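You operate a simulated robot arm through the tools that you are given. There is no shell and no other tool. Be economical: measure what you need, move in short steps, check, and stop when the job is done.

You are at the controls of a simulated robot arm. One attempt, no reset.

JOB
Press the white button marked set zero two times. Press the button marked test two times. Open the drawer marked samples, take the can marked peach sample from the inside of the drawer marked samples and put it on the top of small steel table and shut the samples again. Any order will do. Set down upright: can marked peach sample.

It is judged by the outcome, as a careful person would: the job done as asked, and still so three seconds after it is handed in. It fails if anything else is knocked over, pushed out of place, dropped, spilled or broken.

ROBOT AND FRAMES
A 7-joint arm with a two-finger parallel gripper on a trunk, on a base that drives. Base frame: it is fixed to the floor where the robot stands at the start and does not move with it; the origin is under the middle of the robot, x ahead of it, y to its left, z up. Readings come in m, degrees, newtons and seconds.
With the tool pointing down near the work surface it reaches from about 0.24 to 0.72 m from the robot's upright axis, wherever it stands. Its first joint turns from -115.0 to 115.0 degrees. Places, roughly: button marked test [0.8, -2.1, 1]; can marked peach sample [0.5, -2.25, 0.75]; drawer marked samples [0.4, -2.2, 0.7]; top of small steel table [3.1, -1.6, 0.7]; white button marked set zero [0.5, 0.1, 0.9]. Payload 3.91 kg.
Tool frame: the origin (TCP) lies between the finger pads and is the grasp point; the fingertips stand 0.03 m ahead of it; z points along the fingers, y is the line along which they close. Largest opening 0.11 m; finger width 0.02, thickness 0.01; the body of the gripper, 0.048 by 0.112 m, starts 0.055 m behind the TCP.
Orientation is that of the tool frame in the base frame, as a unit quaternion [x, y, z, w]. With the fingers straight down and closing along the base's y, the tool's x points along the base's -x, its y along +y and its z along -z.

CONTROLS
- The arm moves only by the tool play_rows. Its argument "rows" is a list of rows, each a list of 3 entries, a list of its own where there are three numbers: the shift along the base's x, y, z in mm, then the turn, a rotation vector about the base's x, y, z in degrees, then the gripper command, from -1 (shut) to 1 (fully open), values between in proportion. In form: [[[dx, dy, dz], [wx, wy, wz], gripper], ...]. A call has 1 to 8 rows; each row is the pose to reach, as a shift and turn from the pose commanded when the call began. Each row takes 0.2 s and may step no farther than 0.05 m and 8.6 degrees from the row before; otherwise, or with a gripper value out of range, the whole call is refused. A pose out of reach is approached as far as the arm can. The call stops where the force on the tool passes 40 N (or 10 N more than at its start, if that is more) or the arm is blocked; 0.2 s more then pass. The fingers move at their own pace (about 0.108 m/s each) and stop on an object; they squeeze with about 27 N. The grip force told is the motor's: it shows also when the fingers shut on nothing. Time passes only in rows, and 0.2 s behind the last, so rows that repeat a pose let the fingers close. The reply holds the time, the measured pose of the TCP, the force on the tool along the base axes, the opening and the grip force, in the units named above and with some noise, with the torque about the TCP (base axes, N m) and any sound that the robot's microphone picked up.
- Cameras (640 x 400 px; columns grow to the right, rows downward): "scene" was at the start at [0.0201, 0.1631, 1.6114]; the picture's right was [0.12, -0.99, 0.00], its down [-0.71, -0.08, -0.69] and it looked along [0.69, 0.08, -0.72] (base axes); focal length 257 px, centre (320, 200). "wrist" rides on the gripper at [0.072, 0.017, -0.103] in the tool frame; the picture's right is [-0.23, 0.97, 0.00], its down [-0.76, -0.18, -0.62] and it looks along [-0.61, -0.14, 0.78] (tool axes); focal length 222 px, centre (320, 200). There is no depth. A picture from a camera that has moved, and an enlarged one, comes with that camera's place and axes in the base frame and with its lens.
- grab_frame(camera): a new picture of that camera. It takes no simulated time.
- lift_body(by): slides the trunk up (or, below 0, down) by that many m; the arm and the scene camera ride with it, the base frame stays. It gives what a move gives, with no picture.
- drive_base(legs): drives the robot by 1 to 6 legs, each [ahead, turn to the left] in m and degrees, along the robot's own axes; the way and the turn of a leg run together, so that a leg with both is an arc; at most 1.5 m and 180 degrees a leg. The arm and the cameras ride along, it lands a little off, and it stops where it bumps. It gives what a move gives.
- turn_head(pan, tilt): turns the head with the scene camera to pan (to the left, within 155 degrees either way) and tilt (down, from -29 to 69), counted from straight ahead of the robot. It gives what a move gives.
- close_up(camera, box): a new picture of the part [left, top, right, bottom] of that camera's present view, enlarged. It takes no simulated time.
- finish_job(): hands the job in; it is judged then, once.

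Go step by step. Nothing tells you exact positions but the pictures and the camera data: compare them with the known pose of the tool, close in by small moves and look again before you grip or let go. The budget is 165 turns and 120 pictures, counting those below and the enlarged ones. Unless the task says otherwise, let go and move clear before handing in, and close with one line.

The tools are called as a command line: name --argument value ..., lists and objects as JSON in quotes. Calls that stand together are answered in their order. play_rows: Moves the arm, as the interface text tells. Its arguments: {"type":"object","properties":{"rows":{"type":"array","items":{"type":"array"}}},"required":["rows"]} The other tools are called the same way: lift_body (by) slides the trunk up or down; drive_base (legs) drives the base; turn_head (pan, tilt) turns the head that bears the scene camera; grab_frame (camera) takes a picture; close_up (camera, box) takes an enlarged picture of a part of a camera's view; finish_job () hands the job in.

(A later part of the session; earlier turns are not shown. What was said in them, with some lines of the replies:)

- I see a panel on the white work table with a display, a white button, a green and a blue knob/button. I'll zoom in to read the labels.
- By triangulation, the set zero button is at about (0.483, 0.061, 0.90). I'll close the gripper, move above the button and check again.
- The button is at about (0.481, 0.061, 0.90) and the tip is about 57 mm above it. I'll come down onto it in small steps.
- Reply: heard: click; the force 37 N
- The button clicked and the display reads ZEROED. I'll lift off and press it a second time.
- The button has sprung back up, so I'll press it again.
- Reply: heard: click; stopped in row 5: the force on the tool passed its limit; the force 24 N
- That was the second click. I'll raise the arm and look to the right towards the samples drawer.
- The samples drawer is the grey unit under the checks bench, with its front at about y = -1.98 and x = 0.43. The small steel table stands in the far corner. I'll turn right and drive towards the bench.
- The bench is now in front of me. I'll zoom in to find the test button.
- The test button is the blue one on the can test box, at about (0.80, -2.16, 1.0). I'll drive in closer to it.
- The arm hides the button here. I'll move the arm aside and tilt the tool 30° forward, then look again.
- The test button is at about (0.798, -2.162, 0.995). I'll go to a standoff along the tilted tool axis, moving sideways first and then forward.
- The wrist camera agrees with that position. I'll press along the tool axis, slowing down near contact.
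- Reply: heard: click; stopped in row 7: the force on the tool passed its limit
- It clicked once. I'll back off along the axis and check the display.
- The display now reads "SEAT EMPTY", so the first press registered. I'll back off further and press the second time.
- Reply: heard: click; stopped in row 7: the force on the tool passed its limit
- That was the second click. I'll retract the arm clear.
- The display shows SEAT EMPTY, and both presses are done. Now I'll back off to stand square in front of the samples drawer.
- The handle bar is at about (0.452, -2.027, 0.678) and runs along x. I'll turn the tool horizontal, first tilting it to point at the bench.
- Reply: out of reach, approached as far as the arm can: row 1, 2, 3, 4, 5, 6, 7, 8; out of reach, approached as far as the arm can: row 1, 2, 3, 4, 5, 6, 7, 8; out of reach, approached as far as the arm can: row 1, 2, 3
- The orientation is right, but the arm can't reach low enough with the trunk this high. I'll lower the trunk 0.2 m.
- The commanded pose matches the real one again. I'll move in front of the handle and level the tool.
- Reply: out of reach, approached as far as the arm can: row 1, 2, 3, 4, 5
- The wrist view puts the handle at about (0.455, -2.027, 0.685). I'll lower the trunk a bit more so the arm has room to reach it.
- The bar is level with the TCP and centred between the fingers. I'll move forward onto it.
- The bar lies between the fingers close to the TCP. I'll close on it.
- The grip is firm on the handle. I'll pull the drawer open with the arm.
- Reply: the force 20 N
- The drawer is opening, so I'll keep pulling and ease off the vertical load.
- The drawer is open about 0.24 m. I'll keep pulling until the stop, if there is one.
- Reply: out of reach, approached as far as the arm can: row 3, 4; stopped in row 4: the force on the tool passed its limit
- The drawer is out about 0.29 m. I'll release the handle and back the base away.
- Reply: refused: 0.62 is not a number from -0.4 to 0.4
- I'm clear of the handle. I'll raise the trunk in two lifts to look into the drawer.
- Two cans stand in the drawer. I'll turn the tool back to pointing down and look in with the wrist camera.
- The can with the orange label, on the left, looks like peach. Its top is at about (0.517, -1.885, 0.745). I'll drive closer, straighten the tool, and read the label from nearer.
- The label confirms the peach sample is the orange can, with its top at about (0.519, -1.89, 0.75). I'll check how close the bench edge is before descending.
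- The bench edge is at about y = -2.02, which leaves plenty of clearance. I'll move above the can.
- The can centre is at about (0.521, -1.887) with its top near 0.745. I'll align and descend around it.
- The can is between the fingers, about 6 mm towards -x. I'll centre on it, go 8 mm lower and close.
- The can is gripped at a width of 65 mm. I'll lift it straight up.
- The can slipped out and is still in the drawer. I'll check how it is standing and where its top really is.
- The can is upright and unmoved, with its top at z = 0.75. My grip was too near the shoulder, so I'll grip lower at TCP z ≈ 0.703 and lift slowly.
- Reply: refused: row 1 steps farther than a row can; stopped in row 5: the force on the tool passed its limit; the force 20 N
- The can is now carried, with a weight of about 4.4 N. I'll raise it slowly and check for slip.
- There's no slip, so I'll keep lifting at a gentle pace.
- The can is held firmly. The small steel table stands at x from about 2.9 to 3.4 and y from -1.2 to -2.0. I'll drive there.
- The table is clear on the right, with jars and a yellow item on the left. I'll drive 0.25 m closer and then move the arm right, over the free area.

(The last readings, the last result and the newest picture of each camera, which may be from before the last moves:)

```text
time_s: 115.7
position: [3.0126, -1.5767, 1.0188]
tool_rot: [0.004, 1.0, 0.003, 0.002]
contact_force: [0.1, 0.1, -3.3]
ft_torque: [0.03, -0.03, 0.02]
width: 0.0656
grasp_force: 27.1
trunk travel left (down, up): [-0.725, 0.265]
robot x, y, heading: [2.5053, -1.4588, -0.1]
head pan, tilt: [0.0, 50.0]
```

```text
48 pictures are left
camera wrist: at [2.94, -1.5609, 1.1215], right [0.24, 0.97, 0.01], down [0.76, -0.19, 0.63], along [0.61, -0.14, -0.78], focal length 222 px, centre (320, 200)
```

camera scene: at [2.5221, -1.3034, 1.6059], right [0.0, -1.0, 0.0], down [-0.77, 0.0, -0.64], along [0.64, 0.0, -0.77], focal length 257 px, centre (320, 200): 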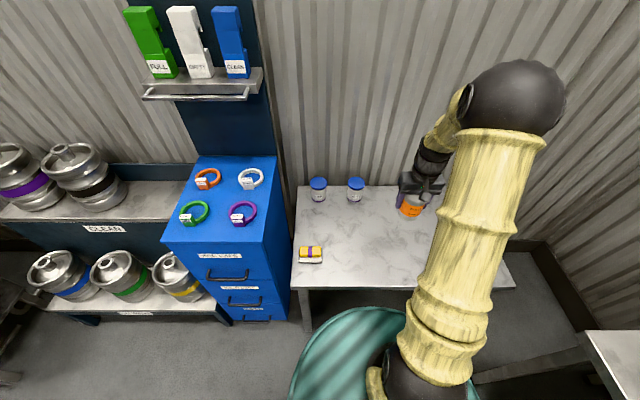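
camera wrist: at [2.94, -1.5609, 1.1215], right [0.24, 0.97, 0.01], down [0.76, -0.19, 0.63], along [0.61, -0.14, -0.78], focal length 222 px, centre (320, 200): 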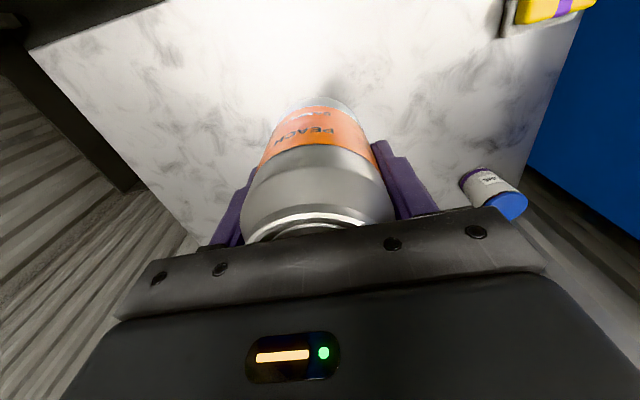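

I'm over a clear spot on the table. I'll lower quickly at first, then look.

play_rows --rows '[[[0, 0, -12], [0, 0, 0], -1], [[0, 0, -32], [0, 0, 0], -1], [[0, 0, -56], [0, 0, 0], -1], [[0, 0, -80], [0, 0, 0], -1], [[0, 0, -104], [0, 0, 0], -1], [[0, 0, -120], [0, 0, 0], -1], [[0, 0, -128], [0, 0, 0], -1]]'

close_up --camera "scene" --box '[340, 150, 480, 260]'

grab_frame --camera "wrist"

```text
time_s: 117.3
position: [3.0128, -1.5786, 0.8911]
tool_rot: [0.005, 1.0, 0.003, 0.002]
contact_force: [0.4, 0.3, -3.8]
ft_torque: [-0.02, -0.03, 0.04]
width: 0.0656
grasp_force: 27.1
trunk travel left (down, up): [-0.725, 0.265]
robot x, y, heading: [2.5026, -1.4527, 0.3]
head pan, tilt: [0.0, 50.0]
```

```text
3.64 times, centred on (410, 205) of scene
camera zoom: at [2.5223, -1.3035, 1.6059], right [0.0, -1.0, 0.0], down [-0.77, 0.0, -0.64], along [0.64, 0.0, -0.77], focal length 933 px, centre (-7, 182)
```

zoom: 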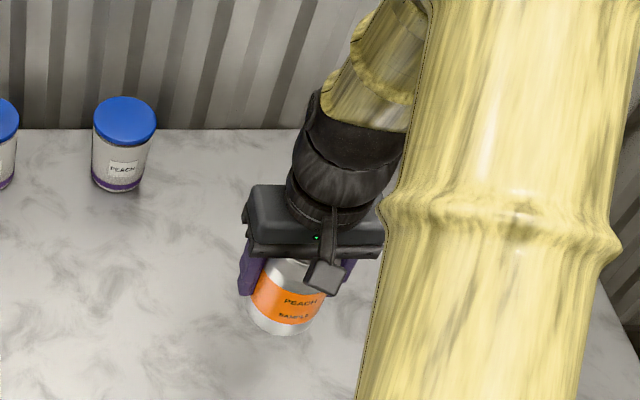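

```text
46 pictures are left
camera wrist: at [2.9406, -1.5619, 0.9939], right [0.24, 0.97, 0.01], down [0.76, -0.19, 0.63], along [0.61, -0.14, -0.78], focal length 222 px, centre (320, 200)
```

wrist: 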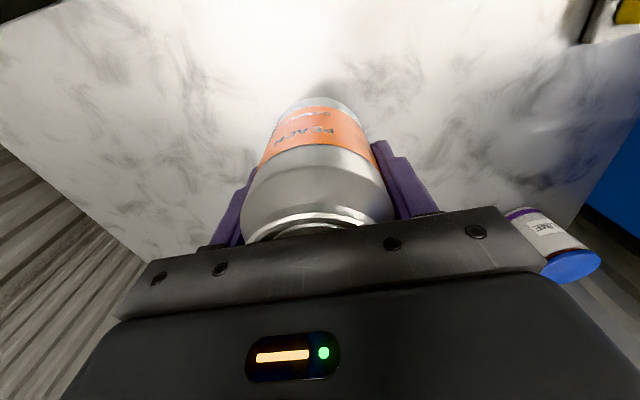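

play_rows --rows '[[[0, 0, -6], [0, 0, 0], -1], [[0, 0, -12], [0, 0, 0], -1], [[0, 0, -18], [0, 0, 0], -1], [[0, 0, -24], [0, 0, 0], -1], [[0, 0, -30], [0, 0, 0], -1], [[0, 0, -36], [0, 0, 0], -1], [[0, 0, -42], [0, 0, 0], -1]]'

grab_frame --camera "wrist"

```text
time_s: 118.9
position: [3.0135, -1.5798, 0.8466]
tool_rot: [0.005, 1.0, 0.004, 0.003]
contact_force: [-0.5, -0.8, -3.6]
ft_torque: [0.02, -0.01, 0.03]
width: 0.0657
grasp_force: 27.0
trunk travel left (down, up): [-0.725, 0.265]
robot x, y, heading: [2.505, -1.4578, 0.3]
head pan, tilt: [0.0, 50.0]
```

```text
45 pictures are left
camera wrist: at [2.9409, -1.5625, 0.9507], right [0.24, 0.97, 0.01], down [0.76, -0.19, 0.62], along [0.61, -0.14, -0.78], focal length 222 px, centre (320, 200)
```

wrist: 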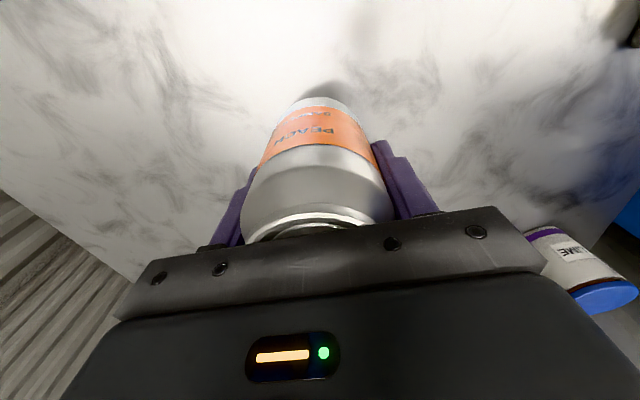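

play_rows --rows '[[[0, 0, -4], [0, 0, 0], -1], [[0, 0, -8], [0, 0, 0], -1], [[0, 0, -12], [0, 0, 0], -1], [[0, 0, -16], [0, 0, 0], -1], [[0, 0, -20], [0, 0, 0], -1], [[0, 0, -24], [0, 0, 0], -1]]'

grab_frame --camera "wrist"

```text
time_s: 120.3
position: [3.013, -1.5774, 0.8243]
tool_rot: [0.005, 1.0, 0.003, 0.002]
contact_force: [-0.1, -0.1, -2.5]
ft_torque: [-0.02, 0.0, 0.0]
width: 0.0655
grasp_force: 26.9
trunk travel left (down, up): [-0.725, 0.265]
robot x, y, heading: [2.5024, -1.4565, 0.5]
head pan, tilt: [0.0, 50.0]
```

```text
44 pictures are left
camera wrist: at [2.9399, -1.5611, 0.9268], right [0.24, 0.97, 0.01], down [0.76, -0.19, 0.63], along [0.61, -0.14, -0.78], focal length 222 px, centre (320, 200)
```

wrist: 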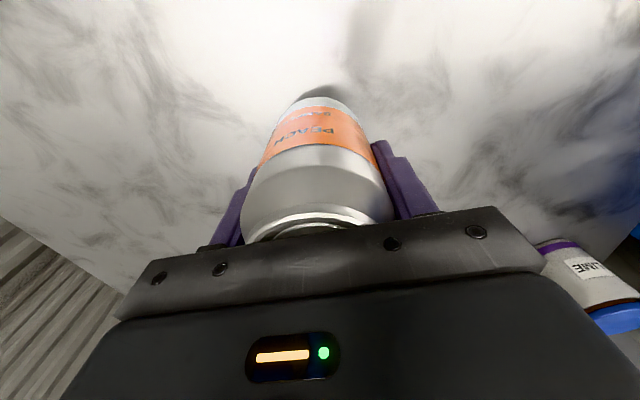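

Still no contact, so I'll carry on in small steps.

play_rows --rows '[[[0, 0, -3], [0, 0, 0], -1], [[0, 0, -6], [0, 0, 0], -1], [[0, 0, -9], [0, 0, 0], -1], [[0, 0, -12], [0, 0, 0], -1], [[0, 0, -15], [0, 0, 0], -1], [[0, 0, -18], [0, 0, 0], -1]]'

grab_frame --camera "wrist"

```text
time_s: 121.7
position: [3.012, -1.5772, 0.8071]
tool_rot: [0.005, 1.0, 0.003, 0.002]
contact_force: [0.3, -0.1, -3.7]
ft_torque: [-0.02, -0.02, 0.05]
width: 0.0654
grasp_force: 26.9
trunk travel left (down, up): [-0.725, 0.265]
robot x, y, heading: [2.5026, -1.4591, 0.3]
head pan, tilt: [0.0, 50.0]
```

```text
43 pictures are left
camera wrist: at [2.9403, -1.5612, 0.9094], right [0.24, 0.97, 0.01], down [0.76, -0.19, 0.62], along [0.61, -0.14, -0.78], focal length 222 px, centre (320, 200)
```

wrist: 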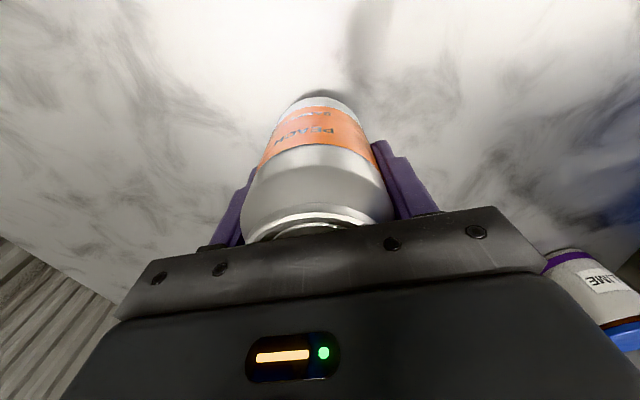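

play_rows --rows '[[[0, 0, -3], [0, 0, 0], -1], [[0, 0, -6], [0, 0, 0], -1], [[0, 0, -9], [0, 0, 0], -1], [[0, 0, -12], [0, 0, 0], -1], [[0, 0, -15], [0, 0, 0], -1], [[0, 0, -18], [0, 0, 0], -1]]'

grab_frame --camera "wrist"

```text
time_s: 123.1
position: [3.0125, -1.5793, 0.7885]
tool_rot: [0.004, 1.0, 0.003, 0.002]
contact_force: [0.3, 0.7, -3.1]
ft_torque: [-0.02, -0.01, 0.02]
width: 0.0657
grasp_force: 27.1
trunk travel left (down, up): [-0.725, 0.265]
robot x, y, heading: [2.5058, -1.4593, 0.3]
head pan, tilt: [0.0, 50.0]
```

```text
42 pictures are left
camera wrist: at [2.9395, -1.562, 0.8912], right [0.24, 0.97, 0.01], down [0.76, -0.19, 0.63], along [0.61, -0.14, -0.78], focal length 222 px, centre (320, 200)
```

wrist: 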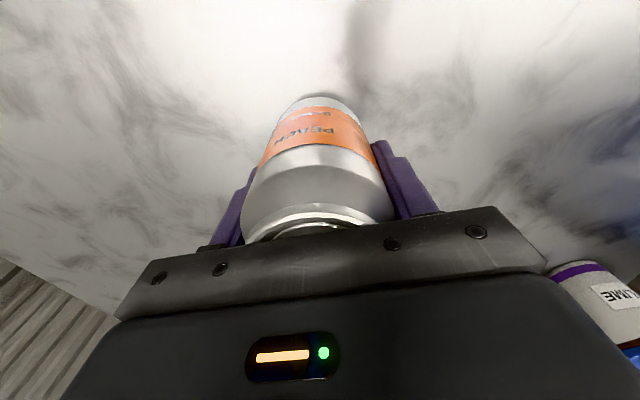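

play_rows --rows '[[[0, 0, -2], [0, 0, 0], -1], [[0, 0, -4], [0, 0, 0], -1], [[0, 0, -6], [0, 0, 0], -1], [[0, 0, -8], [0, 0, 0], -1], [[0, 0, -10], [0, 0, 0], -1]]'

grab_frame --camera "scene"

```text
time_s: 124.3
position: [3.0115, -1.5781, 0.7784]
tool_rot: [0.004, 1.0, 0.003, 0.005]
contact_force: [1.2, 3.1, 29.6]
ft_torque: [-0.53, 0.28, 0.02]
width: 0.066
grasp_force: 27.0
trunk travel left (down, up): [-0.725, 0.265]
robot x, y, heading: [2.5048, -1.459, 0.0]
head pan, tilt: [0.0, 50.0]
```

```text
41 pictures are left
camera scene: at [2.5191, -1.3021, 1.6063], right [0.0, -1.0, 0.0], down [-0.77, 0.0, -0.64], along [0.64, 0.0, -0.77], focal length 257 px, centre (320, 200)
```

scene: 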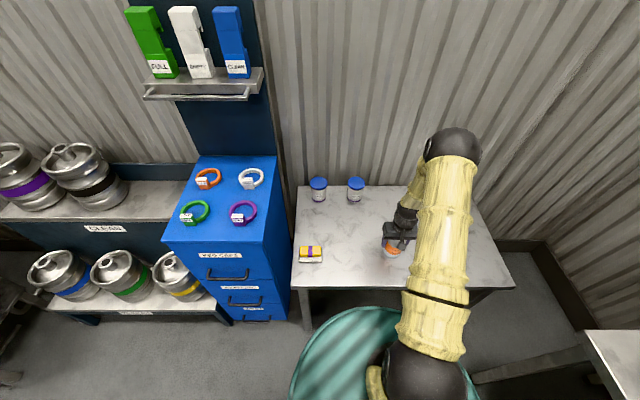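

The can is on the table. I'll relieve the load, open, and rise straight up.

play_rows --rows '[[[0, 0, 2], [0, 0, 0], -1], [[0, 0, 3], [0, 0, 0], 0.3], [[0, 0, 3], [0, 0, 0], 0.6], [[0, 0, 3], [0, 0, 0], 0.75], [[0, 0, 3], [0, 0, 0], 0.75]]'

grab_frame --camera "wrist"

```text
time_s: 125.5
position: [3.01, -1.5783, 0.7805]
tool_rot: [0.004, 1.0, 0.004, 0.002]
contact_force: [-0.6, -0.2, -0.4]
ft_torque: [0.04, 0.0, -0.01]
width: 0.096
grasp_force: 0.0
trunk travel left (down, up): [-0.725, 0.265]
robot x, y, heading: [2.5035, -1.4575, 0.1]
head pan, tilt: [0.0, 50.0]
```

```text
40 pictures are left
camera wrist: at [2.9384, -1.5616, 0.8844], right [0.24, 0.97, 0.01], down [0.76, -0.19, 0.62], along [0.61, -0.14, -0.78], focal length 222 px, centre (320, 200)
```

wrist: 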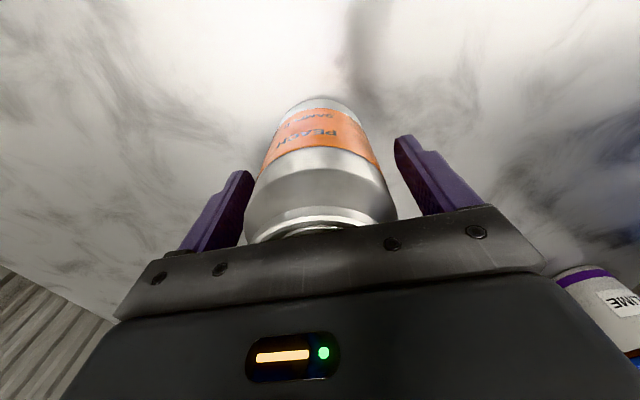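

play_rows --rows '[[[0, 0, 15], [0, 0, 0], 0.75], [[0, 0, 40], [0, 0, 0], 0.75], [[0, 0, 75], [0, 0, 0], 0.75], [[0, 0, 115], [0, 0, 0], 0.75], [[0, 0, 160], [0, 0, 0], 0.75], [[0, 0, 205], [0, 0, 0], 0.75], [[0, 0, 250], [0, 0, 0], 0.75]]'

grab_frame --camera "scene"

grab_frame --camera "wrist"

```text
time_s: 127.1
position: [3.0138, -1.5767, 1.0317]
tool_rot: [0.004, 1.0, 0.002, 0.003]
contact_force: [0.1, 0.7, 0.5]
ft_torque: [-0.02, 0.02, 0.03]
width: 0.0962
grasp_force: 0.1
trunk travel left (down, up): [-0.725, 0.265]
robot x, y, heading: [2.5052, -1.4564, 0.2]
head pan, tilt: [0.0, 50.0]
```

```text
39 pictures are left
camera scene: at [2.5208, -1.303, 1.6058], right [0.0, -1.0, 0.0], down [-0.77, 0.0, -0.64], along [0.64, 0.0, -0.77], focal length 257 px, centre (320, 200)
```

scene: 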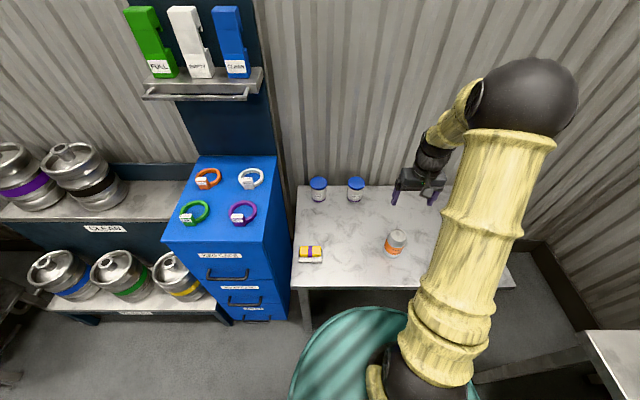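

```text
38 pictures are left
camera wrist: at [2.9405, -1.5606, 1.1342], right [0.24, 0.97, 0.01], down [0.76, -0.19, 0.63], along [0.61, -0.14, -0.78], focal length 222 px, centre (320, 200)
```

wrist: 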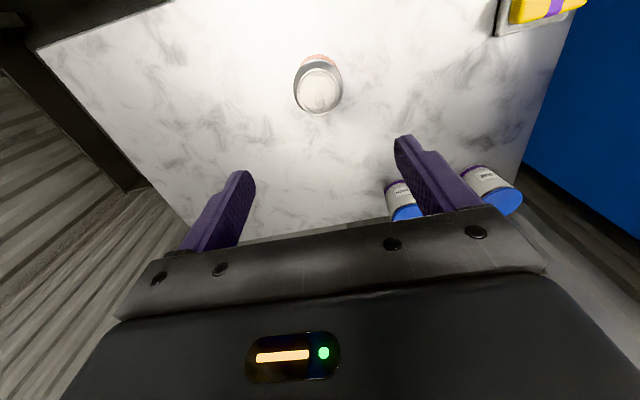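

The peach can stands upright on the small steel table. I'll reverse away and return to the drawer to shut it.

drive_base --legs '[[-0.3, 0], [0, -8], [-1.0, 0], [-0.75, 0], [0, -82]]'

grab_frame --camera "scene"

```text
time_s: 141.8
position: [0.3243, -1.7447, 1.0292]
tool_rot: [0.714, 0.7, 0.0, 0.004]
contact_force: [0.5, 1.0, 0.0]
ft_torque: [-0.01, 0.02, -0.03]
width: 0.0965
grasp_force: 0.0
trunk travel left (down, up): [-0.725, 0.265]
robot x, y, heading: [0.4526, -1.2382, -90.6]
head pan, tilt: [0.0, 50.0]
```

```text
37 pictures are left
camera scene: at [0.6042, -1.2561, 1.6059], right [-1.0, 0.01, 0.0], down [0.01, 0.77, -0.64], along [-0.01, -0.64, -0.77], focal length 257 px, centre (320, 200)
```

scene: 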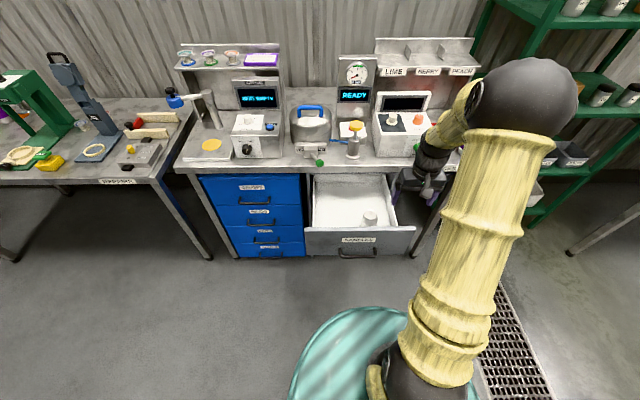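

I'll back off a little, then raise the arm and turn the closed gripper horizontal for pushing.

drive_base --legs '[[-0.15, 0]]'

play_rows --rows '[[[15, 0, 18], [-7.8, 0, 0], -1], [[30, 0, 36], [-15.6, 0, 0], -1], [[45, 0, 54], [-23.4, 0, 0], -1], [[60, 0, 72], [-31.2, 0, 0], -1], [[75, 0, 90], [-39, 0, 0], -1], [[90, 0, 108], [-46.8, 0, 0], -1], [[105, 0, 126], [-54.6, 0, 0], -1], [[120, 0, 144], [-62.4, 0, 0], -1]]'

play_rows --rows '[[[2, 0, 0], [-7, 0, 0], -1], [[4, 0, 0], [-14, 0, 0], -1], [[6, 0, 0], [-21, 0, 0], -1], [[6, 0, 0], [-27, 0, 0], -1]]'

```text
time_s: 143.2
position: [0.3249, -1.5901, 1.0312]
tool_rot: [0.715, 0.699, 0.0, 0.004]
contact_force: [-0.3, 0.1, -0.3]
ft_torque: [-0.03, 0.0, 0.0]
width: 0.0963
grasp_force: 0.0
trunk travel left (down, up): [-0.725, 0.265]
robot x, y, heading: [0.4529, -1.0796, -90.8]
head pan, tilt: [0.0, 50.0]
```

```text
time_s: 145.0
position: [0.4469, -1.5906, 1.1739]
tool_rot: [0.61, 0.597, -0.363, 0.375]
contact_force: [-0.5, -1.1, -0.6]
ft_torque: [-0.02, 0.02, -0.01]
width: 0.0
grasp_force: 26.7
trunk travel left (down, up): [-0.725, 0.265]
robot x, y, heading: [0.4546, -1.0829, -90.9]
head pan, tilt: [0.0, 50.0]
```

```text
time_s: 146.0
position: [0.4502, -1.63, 1.1836]
tool_rot: [0.506, 0.497, -0.491, 0.507]
contact_force: [0.8, -1.3, 0.0]
ft_torque: [-0.02, -0.02, -0.01]
width: 0.0
grasp_force: 27.5
out of reach, approached as far as the arm can: row 1, 2, 3, 4
trunk travel left (down, up): [-0.725, 0.265]
robot x, y, heading: [0.4517, -1.0889, -90.8]
head pan, tilt: [0.0, 50.0]
```

The tool is horizontal at z = 1.18. I'll lower the trunk to bring it level with the drawer front, above the handle.

lift_body --by -0.4

lift_body --by -0.03

grab_frame --camera "scene"

grab_frame --camera "wrist"

```text
time_s: 149.8
position: [0.4502, -1.6285, 0.7837]
tool_rot: [0.506, 0.496, -0.491, 0.506]
contact_force: [-0.2, -0.2, -0.3]
ft_torque: [0.01, 0.0, -0.04]
width: 0.0
grasp_force: 26.8
trunk travel left (down, up): [-0.325, 0.665]
robot x, y, heading: [0.4529, -1.088, -90.7]
head pan, tilt: [0.0, 50.0]
```

```text
time_s: 150.6
position: [0.451, -1.6291, 0.7535]
tool_rot: [0.505, 0.497, -0.49, 0.507]
contact_force: [0.3, 0.3, -0.6]
ft_torque: [0.0, 0.01, 0.0]
width: 0.0
grasp_force: 27.3
trunk travel left (down, up): [-0.295, 0.695]
robot x, y, heading: [0.4507, -1.0866, -90.7]
head pan, tilt: [0.0, 50.0]
```

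```text
36 pictures are left
camera scene: at [0.6062, -1.1033, 1.1758], right [-1.0, 0.01, 0.0], down [0.01, 0.77, -0.64], along [-0.01, -0.64, -0.77], focal length 257 px, centre (320, 200)
```

scene: 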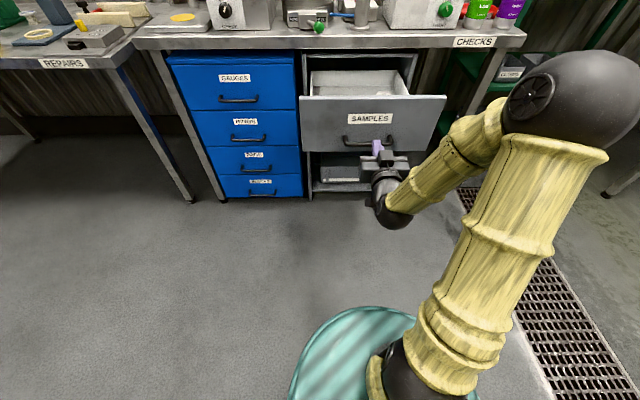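

```text
35 pictures are left
camera wrist: at [0.4693, -1.5245, 0.6823], right [0.97, 0.0, 0.25], down [-0.2, 0.62, 0.76], along [-0.15, -0.79, 0.6], focal length 222 px, centre (320, 200)
```

wrist: 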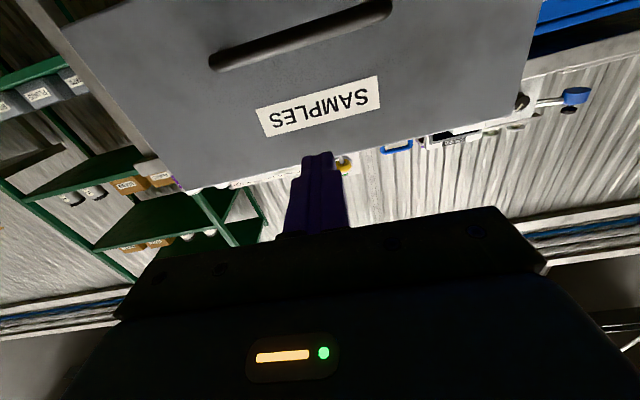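

The fist is level with the SAMPLES label, between the handle and the top edge. I'll drive a little closer and then push with the arm.

drive_base --legs '[[0.08, 0]]'

play_rows --rows '[[[0, -15, 0], [0, 0, 0], -1], [[0, -30, 0], [0, 0, 0], -1], [[0, -45, 0], [0, 0, 0], -1], [[0, -65, 0], [0, 0, 0], -1], [[0, -85, 0], [0, 0, 0], -1], [[0, -105, 0], [0, 0, 0], -1], [[0, -125, 0], [0, 0, 0], -1], [[0, -145, 0], [0, 0, 0], -1]]'

grab_frame --camera "scene"

```text
time_s: 151.6
position: [0.4491, -1.7083, 0.7544]
tool_rot: [0.506, 0.496, -0.491, 0.506]
contact_force: [-0.3, 0.1, -1.1]
ft_torque: [0.0, -0.03, 0.03]
width: 0.0
grasp_force: 26.9
trunk travel left (down, up): [-0.295, 0.695]
robot x, y, heading: [0.4575, -1.1627, -90.9]
head pan, tilt: [0.0, 50.0]
```

```text
time_s: 153.4
position: [0.4511, -1.8541, 0.7539]
tool_rot: [0.507, 0.496, -0.49, 0.506]
contact_force: [0.4, -0.5, -1.0]
ft_torque: [-0.01, 0.01, -0.02]
width: 0.0
grasp_force: 26.4
trunk travel left (down, up): [-0.295, 0.695]
robot x, y, heading: [0.4513, -1.1645, -90.7]
head pan, tilt: [0.0, 50.0]
```

```text
34 pictures are left
camera scene: at [0.605, -1.1825, 1.1759], right [-1.0, 0.01, 0.0], down [0.01, 0.77, -0.64], along [-0.01, -0.64, -0.77], focal length 257 px, centre (320, 200)
```

scene: 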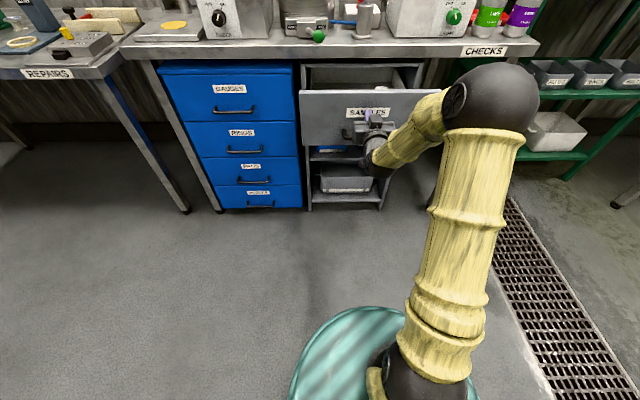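

The drawer is sliding in smoothly, so I'll keep pushing.

play_rows --rows '[[[0, -15, 0], [0, 0, 0], -1], [[0, -30, 0], [0, 0, 0], -1], [[0, -45, 0], [0, 0, 0], -1], [[0, -60, 0], [0, 0, 0], -1], [[0, -75, 0], [0, 0, 0], -1], [[0, -90, 0], [0, 0, 0], -1]]'

grab_frame --camera "scene"

```text
time_s: 154.8
position: [0.4491, -1.9434, 0.7533]
tool_rot: [0.506, 0.497, -0.491, 0.506]
contact_force: [0.6, 1.1, -0.5]
ft_torque: [-0.02, 0.04, -0.06]
width: 0.0
grasp_force: 27.8
trunk travel left (down, up): [-0.295, 0.695]
robot x, y, heading: [0.4525, -1.1647, -90.6]
head pan, tilt: [0.0, 50.0]
```

```text
33 pictures are left
camera scene: at [0.6051, -1.1826, 1.1758], right [-1.0, 0.01, 0.0], down [0.01, 0.77, -0.64], along [-0.01, -0.64, -0.77], focal length 257 px, centre (320, 200)
```

scene: 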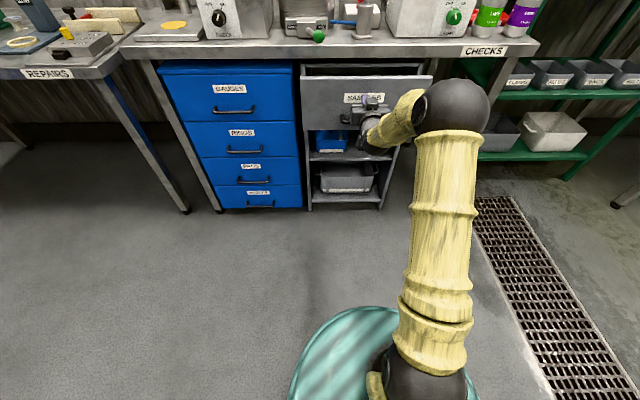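

play_rows --rows '[[[0, -15, 0], [0, 0, 0], -1], [[0, -30, 0], [0, 0, 0], -1], [[0, -45, 0], [0, 0, 0], -1], [[0, -60, 0], [0, 0, 0], -1], [[0, -75, 0], [0, 0, 0], -1], [[0, -87, 0], [0, 0, 0], -1], [[0, -97, 0], [0, 0, 0], -1], [[0, -105, 0], [0, 0, 0], -1]]'

close_up --camera "scene" --box '[280, 40, 460, 170]'

```text
time_s: 156.3
position: [0.4498, -2.0284, 0.7521]
tool_rot: [0.508, 0.498, -0.489, 0.505]
contact_force: [0.0, 32.5, 3.6]
ft_torque: [-0.44, -0.05, -0.01]
width: 0.0002
grasp_force: 27.2
trunk travel left (down, up): [-0.295, 0.695]
robot x, y, heading: [0.4523, -1.1615, -90.7]
head pan, tilt: [0.0, 50.0]
stopped in row 7: the force on the tool passed its limit (the readings are from after the stop); the commanded pose is now the measured one
```

```text
3.08 times, centred on (370, 105) of scene
camera zoom: at [0.6051, -1.1783, 1.1761], right [-1.0, 0.01, 0.0], down [0.01, 0.76, -0.65], along [-0.01, -0.64, -0.76], focal length 790 px, centre (166, 492)
```

zoom: 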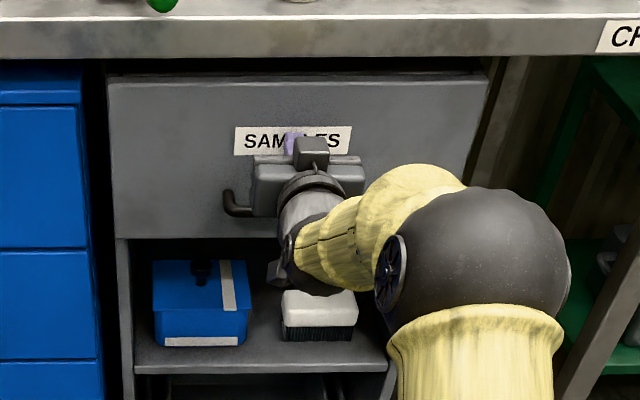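

The drawer has hit its closed stop at 32 N. I'll pull the arm straight back and check.

play_rows --rows '[[[0, 25, 0], [0, 0, 0], -1], [[0, 65, 0], [0, 0, 0], -1], [[0, 105, 0], [0, 0, 0], -1], [[0, 150, 0], [0, 0, 0], -1], [[0, 195, 0], [0, 0, 0], -1], [[0, 240, 0], [0, 0, 0], -1], [[0, 280, 0], [0, 0, 0], -1]]'

drive_base --legs '[[-0.25, 0]]'

lift_body --by 0.4

turn_head --pan 0 --tilt 35

grab_frame --camera "scene"

close_up --camera "scene" --box '[230, 100, 450, 260]'

```text
time_s: 157.9
position: [0.4464, -1.7499, 0.7494]
tool_rot: [0.509, 0.499, -0.488, 0.504]
contact_force: [-0.7, 0.2, -0.2]
ft_torque: [0.01, 0.0, -0.02]
width: 0.0
grasp_force: 27.1
trunk travel left (down, up): [-0.295, 0.695]
robot x, y, heading: [0.4579, -1.1621, -91.0]
head pan, tilt: [0.0, 50.0]
```

```text
time_s: 159.8
position: [0.4489, -1.4954, 0.7489]
tool_rot: [0.509, 0.498, -0.49, 0.503]
contact_force: [0.7, -1.0, 0.1]
ft_torque: [-0.03, 0.02, -0.02]
width: 0.0002
grasp_force: 27.1
trunk travel left (down, up): [-0.295, 0.695]
robot x, y, heading: [0.4588, -0.91, -91.1]
head pan, tilt: [0.0, 50.0]
```

```text
time_s: 163.6
position: [0.4495, -1.4941, 1.1486]
tool_rot: [0.51, 0.498, -0.49, 0.502]
contact_force: [-0.2, -0.4, -0.3]
ft_torque: [0.0, 0.01, 0.01]
width: 0.0002
grasp_force: 27.1
trunk travel left (down, up): [-0.695, 0.295]
robot x, y, heading: [0.4576, -0.9091, -91.0]
head pan, tilt: [0.0, 50.0]
```

```text
time_s: 164.4
position: [0.4498, -1.4941, 1.1488]
tool_rot: [0.509, 0.498, -0.49, 0.502]
contact_force: [0.2, 0.1, 0.1]
ft_torque: [-0.01, -0.02, -0.03]
width: 0.0
grasp_force: 26.9
trunk travel left (down, up): [-0.695, 0.295]
robot x, y, heading: [0.4577, -0.9082, -91.2]
head pan, tilt: [0.0, 35.0]
```

```text
31 pictures are left
camera scene: at [0.609, -0.938, 1.5975], right [-1.0, 0.02, 0.0], down [0.01, 0.57, -0.82], along [-0.01, -0.82, -0.57], focal length 257 px, centre (320, 200)
```

scene: 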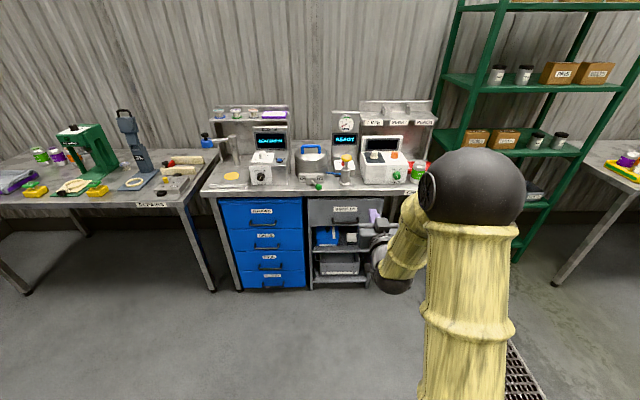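

```text
2.50 times, centred on (340, 180) of scene
camera zoom: at [0.609, -0.938, 1.5975], right [-1.0, 0.02, 0.0], down [0.01, 0.57, -0.82], along [-0.01, -0.82, -0.57], focal length 642 px, centre (270, 250)
```

zoom: 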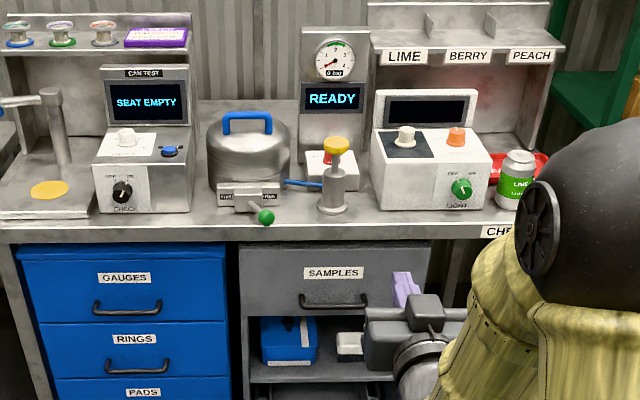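

The drawer is shut and the bench is undisturbed. I'll take one last look at the can on the steel table.

turn_head --pan 77 --tilt 18

close_up --camera "scene" --box '[220, 120, 420, 260]'

```text
time_s: 165.9
position: [0.4488, -1.4942, 1.1479]
tool_rot: [0.51, 0.498, -0.49, 0.502]
contact_force: [0.0, 0.9, 0.4]
ft_torque: [0.01, 0.03, -0.01]
width: 0.0
grasp_force: 26.6
trunk travel left (down, up): [-0.695, 0.295]
robot x, y, heading: [0.4559, -0.9079, -91.1]
head pan, tilt: [77.0, 18.0]
```

```text
2.86 times, centred on (320, 190) of scene
camera zoom: at [0.701, -0.8727, 1.6247], right [-0.24, -0.97, 0.0], down [-0.3, 0.08, -0.95], along [0.92, -0.23, -0.31], focal length 733 px, centre (320, 229)
```

zoom: 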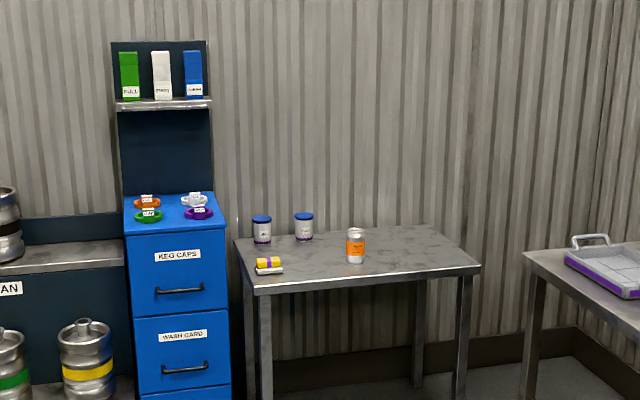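

The can stands upright on the steel table, the drawer is shut, and both buttons have been pressed twice. I'm handing in the job.

finish_job

```text
The job is handed in.
```

I pressed set zero and test twice each, with a click heard on every press. The peach sample can is standing upright on the small steel table, and the samples drawer is shut. On my first try at lifting the can it slipped out of the gripper inside the drawer, but it stayed upright, and I gripped it lower and lifted it out.
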